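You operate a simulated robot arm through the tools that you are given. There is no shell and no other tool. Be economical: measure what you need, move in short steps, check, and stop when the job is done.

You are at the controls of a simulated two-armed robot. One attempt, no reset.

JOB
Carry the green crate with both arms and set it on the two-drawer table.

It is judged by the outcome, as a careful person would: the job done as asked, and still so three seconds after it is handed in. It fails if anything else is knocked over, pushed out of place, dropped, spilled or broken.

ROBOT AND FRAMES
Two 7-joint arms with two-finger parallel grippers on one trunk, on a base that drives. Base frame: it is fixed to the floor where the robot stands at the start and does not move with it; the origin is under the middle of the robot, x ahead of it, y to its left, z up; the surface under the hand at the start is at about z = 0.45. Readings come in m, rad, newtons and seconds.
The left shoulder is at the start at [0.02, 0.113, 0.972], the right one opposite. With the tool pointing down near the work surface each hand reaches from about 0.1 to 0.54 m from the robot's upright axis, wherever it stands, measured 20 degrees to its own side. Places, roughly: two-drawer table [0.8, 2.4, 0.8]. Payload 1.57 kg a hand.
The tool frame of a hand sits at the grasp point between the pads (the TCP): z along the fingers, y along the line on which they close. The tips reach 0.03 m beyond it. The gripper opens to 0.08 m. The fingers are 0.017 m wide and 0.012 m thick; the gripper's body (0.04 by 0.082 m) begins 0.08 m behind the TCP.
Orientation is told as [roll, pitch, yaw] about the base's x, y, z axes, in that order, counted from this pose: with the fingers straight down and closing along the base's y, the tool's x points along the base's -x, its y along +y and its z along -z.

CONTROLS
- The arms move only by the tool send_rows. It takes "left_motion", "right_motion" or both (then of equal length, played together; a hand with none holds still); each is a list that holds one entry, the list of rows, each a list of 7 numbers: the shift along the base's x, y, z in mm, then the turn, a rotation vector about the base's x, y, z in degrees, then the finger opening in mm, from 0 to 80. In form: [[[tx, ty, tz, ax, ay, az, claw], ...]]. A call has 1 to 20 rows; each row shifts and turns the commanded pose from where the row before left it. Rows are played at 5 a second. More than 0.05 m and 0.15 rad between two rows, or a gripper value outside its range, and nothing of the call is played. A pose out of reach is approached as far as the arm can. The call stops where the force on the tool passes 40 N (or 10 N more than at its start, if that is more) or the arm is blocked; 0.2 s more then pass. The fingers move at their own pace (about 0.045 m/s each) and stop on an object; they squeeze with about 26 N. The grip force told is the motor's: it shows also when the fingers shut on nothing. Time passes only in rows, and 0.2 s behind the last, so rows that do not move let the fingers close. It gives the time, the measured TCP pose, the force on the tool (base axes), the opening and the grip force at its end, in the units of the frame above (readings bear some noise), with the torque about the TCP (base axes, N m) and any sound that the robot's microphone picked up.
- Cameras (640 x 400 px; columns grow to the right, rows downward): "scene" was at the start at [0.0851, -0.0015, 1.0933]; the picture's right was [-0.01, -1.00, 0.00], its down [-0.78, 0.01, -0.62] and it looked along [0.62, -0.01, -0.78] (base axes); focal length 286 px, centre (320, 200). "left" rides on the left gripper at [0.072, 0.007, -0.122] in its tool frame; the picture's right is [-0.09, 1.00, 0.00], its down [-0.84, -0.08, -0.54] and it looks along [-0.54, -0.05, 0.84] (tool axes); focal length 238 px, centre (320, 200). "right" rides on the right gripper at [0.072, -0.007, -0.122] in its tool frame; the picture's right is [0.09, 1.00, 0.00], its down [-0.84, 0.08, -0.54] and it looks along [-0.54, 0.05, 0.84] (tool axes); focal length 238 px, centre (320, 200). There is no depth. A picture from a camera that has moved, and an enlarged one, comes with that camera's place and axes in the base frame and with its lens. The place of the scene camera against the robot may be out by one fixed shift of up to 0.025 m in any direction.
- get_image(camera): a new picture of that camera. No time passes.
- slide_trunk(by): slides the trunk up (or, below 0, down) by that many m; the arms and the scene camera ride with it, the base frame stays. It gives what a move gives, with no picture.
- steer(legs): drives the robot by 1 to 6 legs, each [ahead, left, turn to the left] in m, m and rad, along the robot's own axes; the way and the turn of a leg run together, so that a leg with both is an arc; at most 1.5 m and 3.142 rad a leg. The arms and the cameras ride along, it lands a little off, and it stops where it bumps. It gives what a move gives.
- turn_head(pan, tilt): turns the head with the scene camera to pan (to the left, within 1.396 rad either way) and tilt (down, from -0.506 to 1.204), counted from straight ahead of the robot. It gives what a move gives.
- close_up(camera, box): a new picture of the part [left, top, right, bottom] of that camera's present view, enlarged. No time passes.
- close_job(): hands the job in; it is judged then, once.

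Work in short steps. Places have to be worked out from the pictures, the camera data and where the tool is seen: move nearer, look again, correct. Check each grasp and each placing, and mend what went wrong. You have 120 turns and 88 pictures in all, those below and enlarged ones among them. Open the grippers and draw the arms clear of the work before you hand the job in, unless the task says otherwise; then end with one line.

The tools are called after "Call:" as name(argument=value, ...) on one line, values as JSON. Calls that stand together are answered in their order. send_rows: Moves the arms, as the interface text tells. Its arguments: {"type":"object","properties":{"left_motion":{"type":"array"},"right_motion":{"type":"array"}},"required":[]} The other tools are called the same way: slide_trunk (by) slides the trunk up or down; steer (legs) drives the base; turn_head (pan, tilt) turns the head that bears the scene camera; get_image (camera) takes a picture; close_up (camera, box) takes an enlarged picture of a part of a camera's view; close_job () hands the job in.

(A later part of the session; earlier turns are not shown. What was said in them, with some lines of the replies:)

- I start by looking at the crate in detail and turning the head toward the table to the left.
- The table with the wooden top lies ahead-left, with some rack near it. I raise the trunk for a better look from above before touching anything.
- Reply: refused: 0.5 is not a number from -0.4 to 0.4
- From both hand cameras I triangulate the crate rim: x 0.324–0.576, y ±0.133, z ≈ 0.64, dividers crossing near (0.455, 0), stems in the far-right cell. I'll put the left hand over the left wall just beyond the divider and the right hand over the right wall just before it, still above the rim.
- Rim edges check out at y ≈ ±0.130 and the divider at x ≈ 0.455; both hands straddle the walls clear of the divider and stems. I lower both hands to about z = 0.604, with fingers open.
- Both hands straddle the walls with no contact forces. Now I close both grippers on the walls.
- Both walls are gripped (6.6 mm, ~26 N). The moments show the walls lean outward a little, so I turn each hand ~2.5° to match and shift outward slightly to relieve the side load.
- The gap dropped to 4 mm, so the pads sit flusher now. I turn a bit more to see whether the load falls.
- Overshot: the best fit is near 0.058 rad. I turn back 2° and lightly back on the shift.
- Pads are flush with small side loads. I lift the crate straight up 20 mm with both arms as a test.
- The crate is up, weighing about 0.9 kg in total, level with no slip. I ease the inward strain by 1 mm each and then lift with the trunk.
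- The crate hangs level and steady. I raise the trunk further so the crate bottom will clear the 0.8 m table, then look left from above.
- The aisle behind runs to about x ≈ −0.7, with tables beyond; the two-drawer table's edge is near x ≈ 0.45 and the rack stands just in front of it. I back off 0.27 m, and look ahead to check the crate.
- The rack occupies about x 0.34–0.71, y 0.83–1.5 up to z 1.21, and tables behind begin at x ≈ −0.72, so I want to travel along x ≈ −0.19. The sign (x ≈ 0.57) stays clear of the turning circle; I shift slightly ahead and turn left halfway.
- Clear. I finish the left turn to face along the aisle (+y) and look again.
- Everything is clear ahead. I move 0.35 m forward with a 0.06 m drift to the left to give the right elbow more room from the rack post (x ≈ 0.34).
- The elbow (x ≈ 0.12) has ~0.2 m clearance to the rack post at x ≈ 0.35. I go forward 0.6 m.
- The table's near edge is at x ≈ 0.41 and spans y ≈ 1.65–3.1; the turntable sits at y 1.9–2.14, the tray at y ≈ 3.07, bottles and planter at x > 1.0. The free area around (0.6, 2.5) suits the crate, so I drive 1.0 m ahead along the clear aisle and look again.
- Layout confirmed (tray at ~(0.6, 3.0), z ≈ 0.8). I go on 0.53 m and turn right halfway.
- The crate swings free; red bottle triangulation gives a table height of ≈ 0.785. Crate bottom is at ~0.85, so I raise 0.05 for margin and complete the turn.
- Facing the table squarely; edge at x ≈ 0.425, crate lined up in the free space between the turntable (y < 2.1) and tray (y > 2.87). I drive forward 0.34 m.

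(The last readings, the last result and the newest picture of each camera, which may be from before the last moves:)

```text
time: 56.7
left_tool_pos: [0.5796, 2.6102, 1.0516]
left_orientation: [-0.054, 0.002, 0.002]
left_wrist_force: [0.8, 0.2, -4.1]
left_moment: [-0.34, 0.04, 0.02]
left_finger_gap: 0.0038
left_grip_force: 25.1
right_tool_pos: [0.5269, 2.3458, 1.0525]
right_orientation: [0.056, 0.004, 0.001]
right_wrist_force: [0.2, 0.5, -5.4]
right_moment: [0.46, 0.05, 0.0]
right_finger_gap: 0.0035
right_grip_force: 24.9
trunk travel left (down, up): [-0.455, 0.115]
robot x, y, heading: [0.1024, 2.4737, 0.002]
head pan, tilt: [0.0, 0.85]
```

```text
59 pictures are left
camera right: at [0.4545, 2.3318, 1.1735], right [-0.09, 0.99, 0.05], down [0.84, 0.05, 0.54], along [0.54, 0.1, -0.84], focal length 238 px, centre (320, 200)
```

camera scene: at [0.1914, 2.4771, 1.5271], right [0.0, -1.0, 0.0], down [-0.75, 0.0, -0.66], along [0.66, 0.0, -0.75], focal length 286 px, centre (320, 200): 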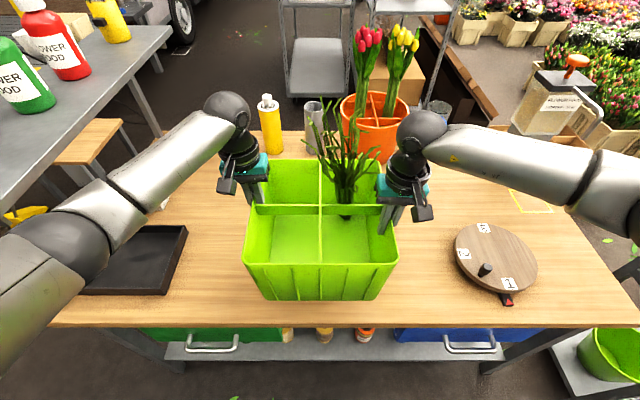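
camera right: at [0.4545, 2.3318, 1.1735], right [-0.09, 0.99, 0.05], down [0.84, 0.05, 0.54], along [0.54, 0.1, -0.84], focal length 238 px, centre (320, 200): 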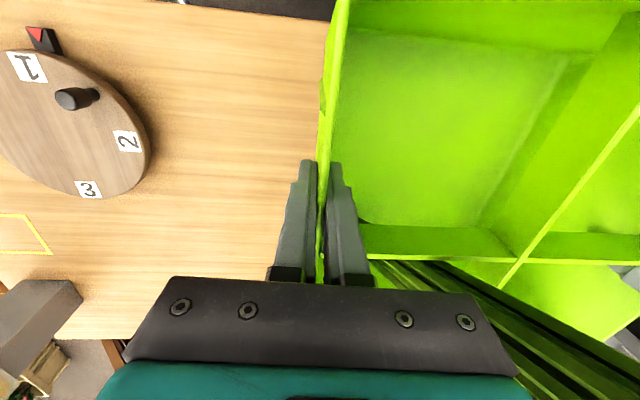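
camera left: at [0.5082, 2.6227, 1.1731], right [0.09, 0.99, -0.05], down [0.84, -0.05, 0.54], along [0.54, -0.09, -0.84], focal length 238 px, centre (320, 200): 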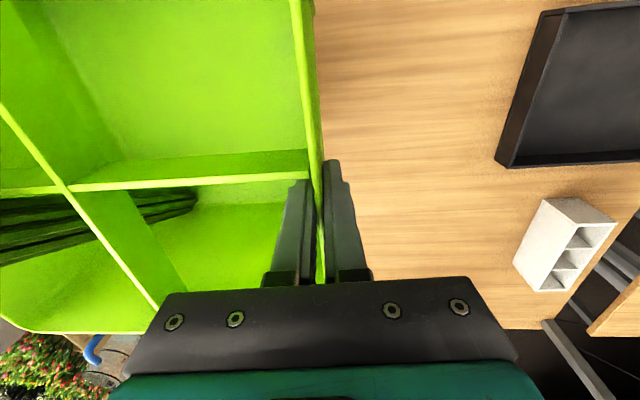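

The crate is over the table and clear on all sides, with its near bottom edge only ~2 cm inside the edge. I carry it 45 mm further in with both arms together.

Call:
send_rows(left_motion=[[[9, 0, 0, 0, 0, 0, 0], [9, 0, 0, 0, 0, 0, 0], [9, 0, 0, 0, 0, 0, 0], [9, 0, 0, 0, 0, 0, 0], [9, 0, 0, 0, 0, 0, 0]]], right_motion=[[[9, 0, 0, 0, 0, 0, 0], [9, 0, 0, 0, 0, 0, 0], [9, 0, 0, 0, 0, 0, 0], [9, 0, 0, 0, 0, 0, 0], [9, 0, 0, 0, 0, 0, 0]]])

Call:
slide_trunk(by=-0.06)

Call:
get_image(camera="scene")

```text
time: 57.9
left_tool_pos: [0.6246, 2.6098, 1.0526]
left_orientation: [-0.055, 0.002, 0.001]
left_wrist_force: [0.1, -0.4, -6.0]
left_moment: [-0.03, -0.2, 0.1]
left_finger_gap: 0.0038
left_grip_force: 24.6
right_tool_pos: [0.57, 2.3461, 1.0532]
right_orientation: [0.054, 0.003, 0.0]
right_wrist_force: [0.0, 0.1, -3.4]
right_moment: [0.53, 0.17, -0.03]
right_finger_gap: 0.0038
right_grip_force: 25.4
trunk travel left (down, up): [-0.455, 0.115]
robot x, y, heading: [0.1018, 2.4762, 0.005]
head pan, tilt: [0.0, 0.85]
```

```text
time: 58.9
left_tool_pos: [0.6224, 2.6106, 0.992]
left_orientation: [-0.054, 0.002, 0.002]
left_wrist_force: [-0.6, -0.8, -6.7]
left_moment: [-0.08, -0.24, 0.05]
left_finger_gap: 0.0041
left_grip_force: 24.7
right_tool_pos: [0.5698, 2.3462, 0.992]
right_orientation: [0.053, 0.0, 0.003]
right_wrist_force: [0.1, 1.7, -3.1]
right_moment: [0.6, 0.2, -0.03]
right_finger_gap: 0.0038
right_grip_force: 25.0
trunk travel left (down, up): [-0.395, 0.175]
robot x, y, heading: [0.1008, 2.4733, 0.002]
head pan, tilt: [0.0, 0.85]
```

```text
58 pictures are left
camera scene: at [0.1896, 2.4771, 1.4673], right [0.0, -1.0, 0.0], down [-0.75, 0.0, -0.66], along [0.66, 0.0, -0.75], focal length 286 px, centre (320, 200)
```

scene: 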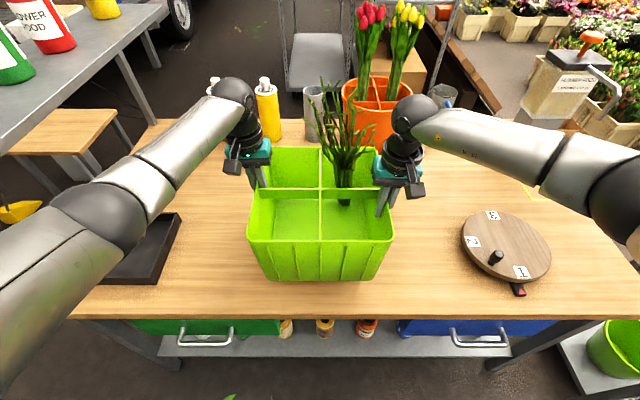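

The crate bottom is around 0.838. I lower with small arm rows and watch the vertical force for contact.

Call:
send_rows(left_motion=[[[0, 0, -6, 0, 0, 0, 0], [0, 0, -6, 0, 0, 0, 0], [0, 0, -6, 0, 0, 0, 0], [0, 0, -6, 0, 0, 0, 0], [0, 0, -6, 0, 0, 0, 0]]], right_motion=[[[0, 0, -6, 0, 0, 0, 0], [0, 0, -6, 0, 0, 0, 0], [0, 0, -6, 0, 0, 0, 0], [0, 0, -6, 0, 0, 0, 0], [0, 0, -6, 0, 0, 0, 0]]])

Call:
get_image(camera="scene")

```text
time: 60.1
left_tool_pos: [0.6231, 2.609, 0.9614]
left_orientation: [-0.058, 0.003, 0.002]
left_wrist_force: [0.1, -3.8, -5.9]
left_moment: [0.11, -0.15, 0.15]
left_finger_gap: 0.004
left_grip_force: 24.3
right_tool_pos: [0.5703, 2.3463, 0.9621]
right_orientation: [0.055, 0.002, 0.002]
right_wrist_force: [-0.2, 4.3, -3.2]
right_moment: [0.5, 0.1, 0.05]
right_finger_gap: 0.0039
right_grip_force: 25.3
trunk travel left (down, up): [-0.395, 0.175]
robot x, y, heading: [0.1051, 2.479, -0.001]
head pan, tilt: [0.0, 0.85]
```

```text
57 pictures are left
camera scene: at [0.19, 2.4771, 1.4672], right [0.0, -1.0, 0.0], down [-0.75, 0.0, -0.66], along [0.66, 0.0, -0.75], focal length 286 px, centre (320, 200)
```

scene: 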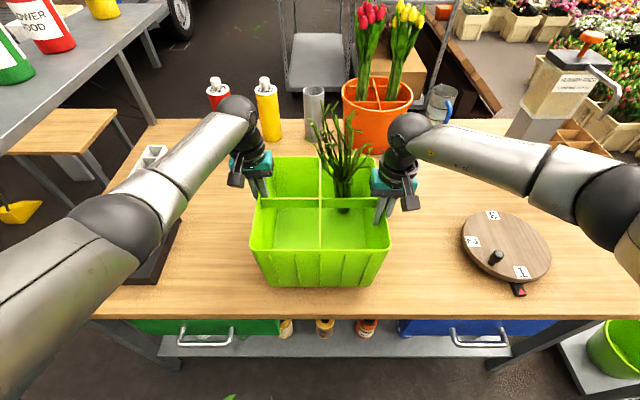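

Still hanging freely (total −9 N). Continue lowering 4 mm at a time.

Call:
send_rows(left_motion=[[[0, 0, -3, 0, 0, 0, 0], [0, 0, -3, 0, 0, 0, 0], [0, 0, -3, 0, 0, 0, 0], [0, 0, -3, 0, 0, 0, 0]]], right_motion=[[[0, 0, -3, 0, 0, 0, 0], [0, 0, -3, 0, 0, 0, 0], [0, 0, -3, 0, 0, 0, 0], [0, 0, -3, 0, 0, 0, 0]]])

```text
time: 61.1
left_tool_pos: [0.6227, 2.609, 0.9506]
left_orientation: [-0.055, 0.001, 0.001]
left_wrist_force: [0.3, -3.6, -5.2]
left_moment: [-0.07, 0.24, 0.2]
left_finger_gap: 0.0039
left_grip_force: 24.7
right_tool_pos: [0.5703, 2.3476, 0.9493]
right_orientation: [0.055, 0.003, 0.0]
right_wrist_force: [0.1, 3.1, -2.8]
right_moment: [0.58, -0.25, 0.09]
right_finger_gap: 0.0039
right_grip_force: 25.1
trunk travel left (down, up): [-0.395, 0.175]
robot x, y, heading: [0.1009, 2.4776, -0.001]
head pan, tilt: [0.0, 0.85]
```

Call:
send_rows(left_motion=[[[0, 0, -2, 0, 0, 0, 0], [0, 0, -2, 0, 0, 0, 0], [0, 0, 0, 0, 0, 0, 0]]], right_motion=[[[0, 0, -2, 0, 0, 0, 0], [0, 0, -2, 0, 0, 0, 0], [0, 0, 0, 0, 0, 0, 0]]])

Call:
get_image(camera="scene")

```text
time: 61.9
left_tool_pos: [0.6244, 2.609, 0.9458]
left_orientation: [-0.056, 0.001, 0.003]
left_wrist_force: [-0.3, -3.1, -5.1]
left_moment: [-0.24, 0.19, 0.11]
left_finger_gap: 0.0041
left_grip_force: 25.2
right_tool_pos: [0.5689, 2.3468, 0.9461]
right_orientation: [0.053, 0.001, 0.002]
right_wrist_force: [-0.1, 2.7, -3.7]
right_moment: [0.47, -0.15, 0.04]
right_finger_gap: 0.0039
right_grip_force: 25.0
trunk travel left (down, up): [-0.395, 0.175]
robot x, y, heading: [0.0981, 2.4775, 0.001]
head pan, tilt: [0.0, 0.85]
```

```text
56 pictures are left
camera scene: at [0.1899, 2.4771, 1.4672], right [0.0, -1.0, 0.0], down [-0.75, 0.0, -0.66], along [0.66, 0.0, -0.75], focal length 286 px, centre (320, 200)
```

scene: 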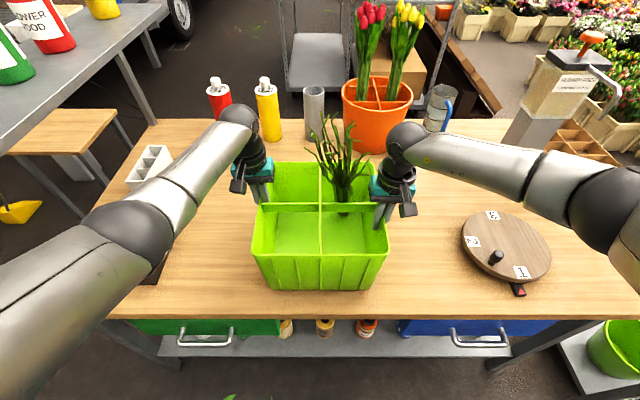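

Still hanging; I keep lowering in 2 mm rows and watch the force.

Call:
send_rows(left_motion=[[[0, 0, -2, 0, 0, 0, 0], [0, 0, -2, 0, 0, 0, 0], [0, 0, -2, 0, 0, 0, 0]]], right_motion=[[[0, 0, -2, 0, 0, 0, 0], [0, 0, -2, 0, 0, 0, 0], [0, 0, -2, 0, 0, 0, 0]]])

Call:
close_up(camera="scene", box=[220, 220, 420, 345])

```text
time: 62.7
left_tool_pos: [0.6216, 2.6087, 0.9399]
left_orientation: [-0.053, 0.003, 0.001]
left_wrist_force: [-0.5, -3.8, -5.6]
left_moment: [-0.21, 0.09, 0.03]
left_finger_gap: 0.0036
left_grip_force: 24.2
right_tool_pos: [0.5706, 2.3481, 0.9402]
right_orientation: [0.054, 0.003, 0.001]
right_wrist_force: [0.7, 3.1, -2.8]
right_moment: [0.64, -0.08, 0.03]
right_finger_gap: 0.0041
right_grip_force: 25.1
trunk travel left (down, up): [-0.395, 0.175]
robot x, y, heading: [0.1025, 2.4787, -0.002]
head pan, tilt: [0.0, 0.85]
```

```text
3.20 times, centred on (320, 282) of scene
camera zoom: at [0.1899, 2.4771, 1.4672], right [0.0, -1.0, 0.0], down [-0.75, 0.0, -0.66], along [0.66, 0.0, -0.75], focal length 914 px, centre (320, -64)
```

zoom: 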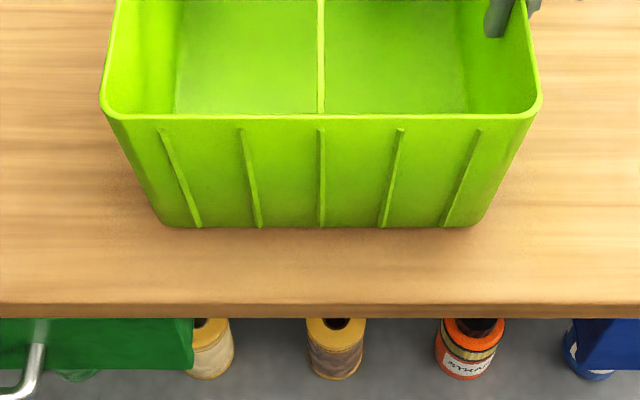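

The bottom is visibly near the top, with contact shadow. Continue 2 mm rows.

Call:
send_rows(left_motion=[[[0, 0, -2, 0, 0, 0, 0], [0, 0, -2, 0, 0, 0, 0], [0, 0, -2, 0, 0, 0, 0]]], right_motion=[[[0, 0, -2, 0, 0, 0, 0], [0, 0, -2, 0, 0, 0, 0], [0, 0, -2, 0, 0, 0, 0]]])

```text
time: 63.5
left_tool_pos: [0.6235, 2.6099, 0.9346]
left_orientation: [-0.054, 0.002, 0.001]
left_wrist_force: [-0.8, -3.5, -5.6]
left_moment: [-0.02, -0.06, 0.01]
left_finger_gap: 0.004
left_grip_force: 24.2
right_tool_pos: [0.5706, 2.3464, 0.9347]
right_orientation: [0.056, 0.002, 0.001]
right_wrist_force: [0.5, 3.7, -2.2]
right_moment: [0.33, -0.21, -0.06]
right_finger_gap: 0.0036
right_grip_force: 24.9
trunk travel left (down, up): [-0.395, 0.175]
robot x, y, heading: [0.0987, 2.4806, 0.002]
head pan, tilt: [0.0, 0.85]
```

Call:
send_rows(left_motion=[[[0, 0, -2, 0, 0, 0, 0], [0, 0, -2, 0, 0, 0, 0], [0, 0, -2, 0, 0, 0, 0]]], right_motion=[[[0, 0, -2, 0, 0, 0, 0], [0, 0, -2, 0, 0, 0, 0], [0, 0, -2, 0, 0, 0, 0]]])

Call:
close_up(camera="scene", box=[220, 220, 420, 345])

```text
time: 64.3
left_tool_pos: [0.6233, 2.6097, 0.9319]
left_orientation: [-0.055, -0.007, 0.003]
left_wrist_force: [-2.0, 0.8, 17.5]
left_moment: [0.23, -0.02, 0.12]
left_finger_gap: 0.0033
left_grip_force: 24.2
right_tool_pos: [0.5697, 2.3466, 0.9301]
right_orientation: [0.056, -0.006, 0.002]
right_wrist_force: [2.2, 2.5, 16.5]
right_moment: [-0.3, -0.11, 0.12]
right_finger_gap: 0.0041
right_grip_force: 25.3
trunk travel left (down, up): [-0.395, 0.175]
robot x, y, heading: [0.1027, 2.4781, 0.003]
head pan, tilt: [0.0, 0.85]
```

```text
3.20 times, centred on (320, 282) of scene
camera zoom: at [0.1864, 2.4773, 1.4678], right [0.0, -1.0, 0.0], down [-0.75, 0.0, -0.66], along [0.66, 0.0, -0.75], focal length 914 px, centre (320, -64)
```

zoom: 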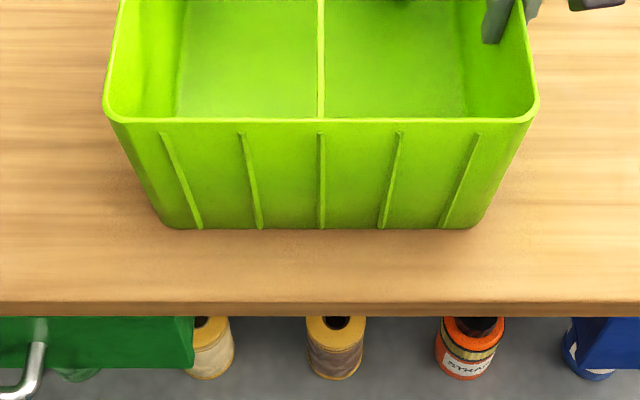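

The crate rests on the table (forces turned upward to +17 N each). I ease up 2 mm to unload, then open both grippers.

Call:
send_rows(left_motion=[[[0, 0, 2, 0, 0, 0, 0], [0, 0, 0, 0, 0, 0, 0], [0, 0, 0, 0, 0, 0, 10], [0, 0, 0, 0, 0, 0, 25], [0, 0, 0, 0, 0, 0, 40], [0, 0, 0, 0, 0, 0, 40]]], right_motion=[[[0, 0, 2, 0, 0, 0, 0], [0, 0, 0, 0, 0, 0, 0], [0, 0, 0, 0, 0, 0, 10], [0, 0, 0, 0, 0, 0, 25], [0, 0, 0, 0, 0, 0, 40], [0, 0, 0, 0, 0, 0, 40]]])

Call:
get_image(camera="left")

Call:
get_image(camera="right")

```text
time: 65.7
left_tool_pos: [0.6232, 2.6092, 0.9309]
left_orientation: [-0.053, 0.003, 0.003]
left_wrist_force: [0.1, -0.5, -0.2]
left_moment: [-0.01, 0.0, -0.01]
left_finger_gap: 0.04
left_grip_force: 0.1
right_tool_pos: [0.5687, 2.3463, 0.9303]
right_orientation: [0.054, 0.003, 0.002]
right_wrist_force: [0.4, -0.1, 0.3]
right_moment: [-0.02, -0.01, 0.05]
right_finger_gap: 0.0399
right_grip_force: 0.0
trunk travel left (down, up): [-0.395, 0.175]
robot x, y, heading: [0.1003, 2.4791, -0.002]
head pan, tilt: [0.0, 0.85]
```

```text
53 pictures are left
camera left: at [0.5515, 2.6229, 1.0516], right [0.09, 0.99, -0.05], down [0.84, -0.05, 0.54], along [0.54, -0.09, -0.84], focal length 238 px, centre (320, 200)
```

left: 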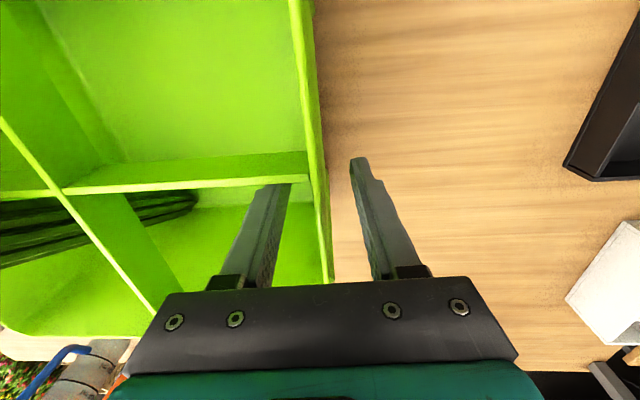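

```text
52 pictures are left
camera right: at [0.4973, 2.332, 1.0513], right [-0.09, 0.99, 0.05], down [0.84, 0.05, 0.54], along [0.54, 0.1, -0.84], focal length 238 px, centre (320, 200)
```

right: 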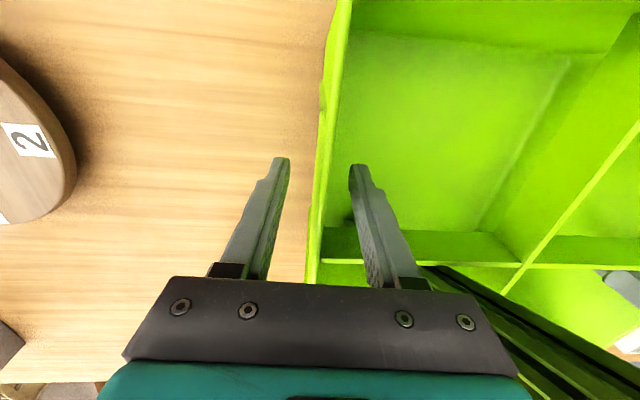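

Both hands are free of the walls, zero force. I raise them straight up, the right one drifting slightly back, away from the stems.

Call:
send_rows(left_motion=[[[0, 0, 20, 0, 0, 0, 40], [0, 0, 25, 0, 0, 0, 40], [0, 0, 25, 0, 0, 0, 40], [0, 0, 25, 0, 0, 0, 40], [0, 0, 25, 0, 0, 0, 40], [0, 0, 25, 0, 0, 0, 40]]], right_motion=[[[-3, 0, 20, 0, 0, 0, 40], [-4, 0, 25, 0, 0, 0, 40], [-4, 0, 25, 0, 0, 0, 40], [-4, 0, 25, 0, 0, 0, 40], [-4, 0, 25, 0, 0, 0, 40], [-4, 0, 25, 0, 0, 0, 40]]])

Call:
get_image(camera="scene")

```text
time: 67.1
left_tool_pos: [0.6226, 2.6089, 1.0766]
left_orientation: [-0.053, 0.001, 0.001]
left_wrist_force: [-1.4, -0.1, -0.2]
left_moment: [0.02, 0.03, -0.01]
left_finger_gap: 0.0402
left_grip_force: 0.1
right_tool_pos: [0.5477, 2.3472, 1.0763]
right_orientation: [0.054, 0.002, 0.0]
right_wrist_force: [0.7, 0.6, 0.4]
right_moment: [-0.01, 0.0, -0.04]
right_finger_gap: 0.04
right_grip_force: 0.1
trunk travel left (down, up): [-0.395, 0.175]
robot x, y, heading: [0.0982, 2.4759, 0.002]
head pan, tilt: [0.0, 0.85]
```

```text
51 pictures are left
camera scene: at [0.1889, 2.4772, 1.4673], right [0.0, -1.0, 0.0], down [-0.75, 0.0, -0.66], along [0.66, 0.0, -0.75], focal length 286 px, centre (320, 200)
```

scene: 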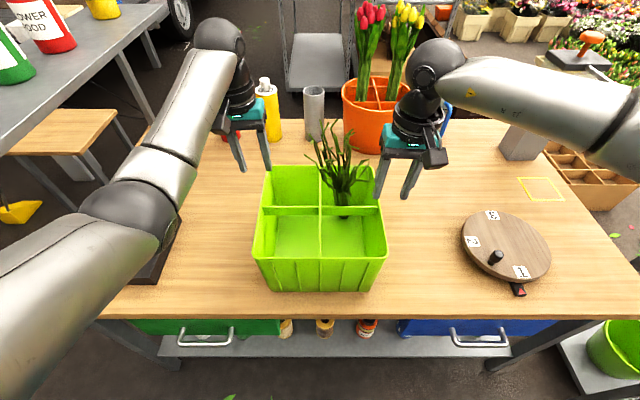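

The crate sits well on the table, stems still inside. I move the hands outward and back the robot away.

Call:
send_rows(left_motion=[[[0, 20, 5, 0, 0, 0, 40], [0, 20, 5, 0, 0, 0, 40], [0, 20, 5, 0, 0, 0, 40]]], right_motion=[[[0, -20, 5, 0, 0, 0, 40], [0, -20, 5, 0, 0, 0, 40], [0, -20, 5, 0, 0, 0, 40]]])

Call:
steer(legs=[[-0.34, 0, 0]])

Call:
get_image(camera="scene")

```text
time: 67.9
left_tool_pos: [0.6227, 2.6696, 1.0903]
left_orientation: [-0.054, 0.002, 0.003]
left_wrist_force: [-0.3, 0.4, 0.4]
left_moment: [-0.04, -0.01, -0.02]
left_finger_gap: 0.0398
left_grip_force: 0.0
right_tool_pos: [0.5476, 2.2862, 1.0903]
right_orientation: [0.055, 0.002, 0.001]
right_wrist_force: [-0.4, 0.4, 0.5]
right_moment: [0.05, 0.02, 0.01]
right_finger_gap: 0.0399
right_grip_force: 0.1
trunk travel left (down, up): [-0.395, 0.175]
robot x, y, heading: [0.1, 2.4813, 0.001]
head pan, tilt: [0.0, 0.85]
```

```text
time: 70.1
left_tool_pos: [0.2804, 2.6691, 1.091]
left_orientation: [-0.054, 0.002, 0.006]
left_wrist_force: [-0.4, -0.7, -0.1]
left_moment: [0.02, -0.01, -0.02]
left_finger_gap: 0.0399
left_grip_force: 0.0
right_tool_pos: [0.2054, 2.287, 1.0893]
right_orientation: [0.052, 0.003, 0.006]
right_wrist_force: [0.0, 0.0, 0.6]
right_moment: [0.0, -0.03, 0.02]
right_finger_gap: 0.0401
right_grip_force: 0.0
trunk travel left (down, up): [-0.395, 0.175]
robot x, y, heading: [-0.2383, 2.4766, 0.005]
head pan, tilt: [0.0, 0.85]
```

```text
50 pictures are left
camera scene: at [-0.153, 2.4764, 1.4674], right [0.0, -1.0, 0.0], down [-0.75, 0.0, -0.66], along [0.66, 0.0, -0.75], focal length 286 px, centre (320, 200)
```

scene: 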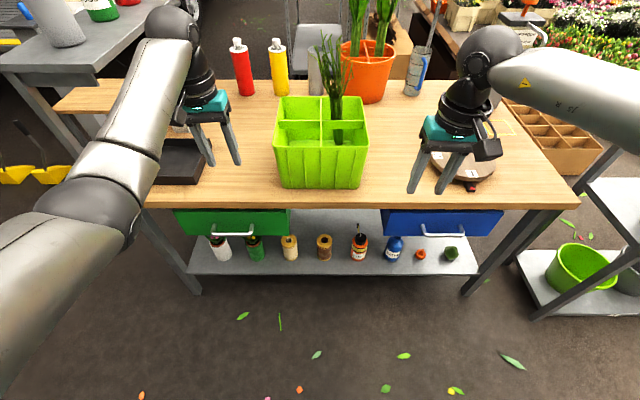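

The crate stands squarely on the two-drawer table, nothing else has been disturbed, and both grippers are open and clear. I hand the job in.

Call:
close_job()

```text
The job is handed in.
```

The green crate, with its stems still inside, is standing on the two-drawer table. Both grippers are open and drawn clear, and I saw nothing else knocked over or moved.
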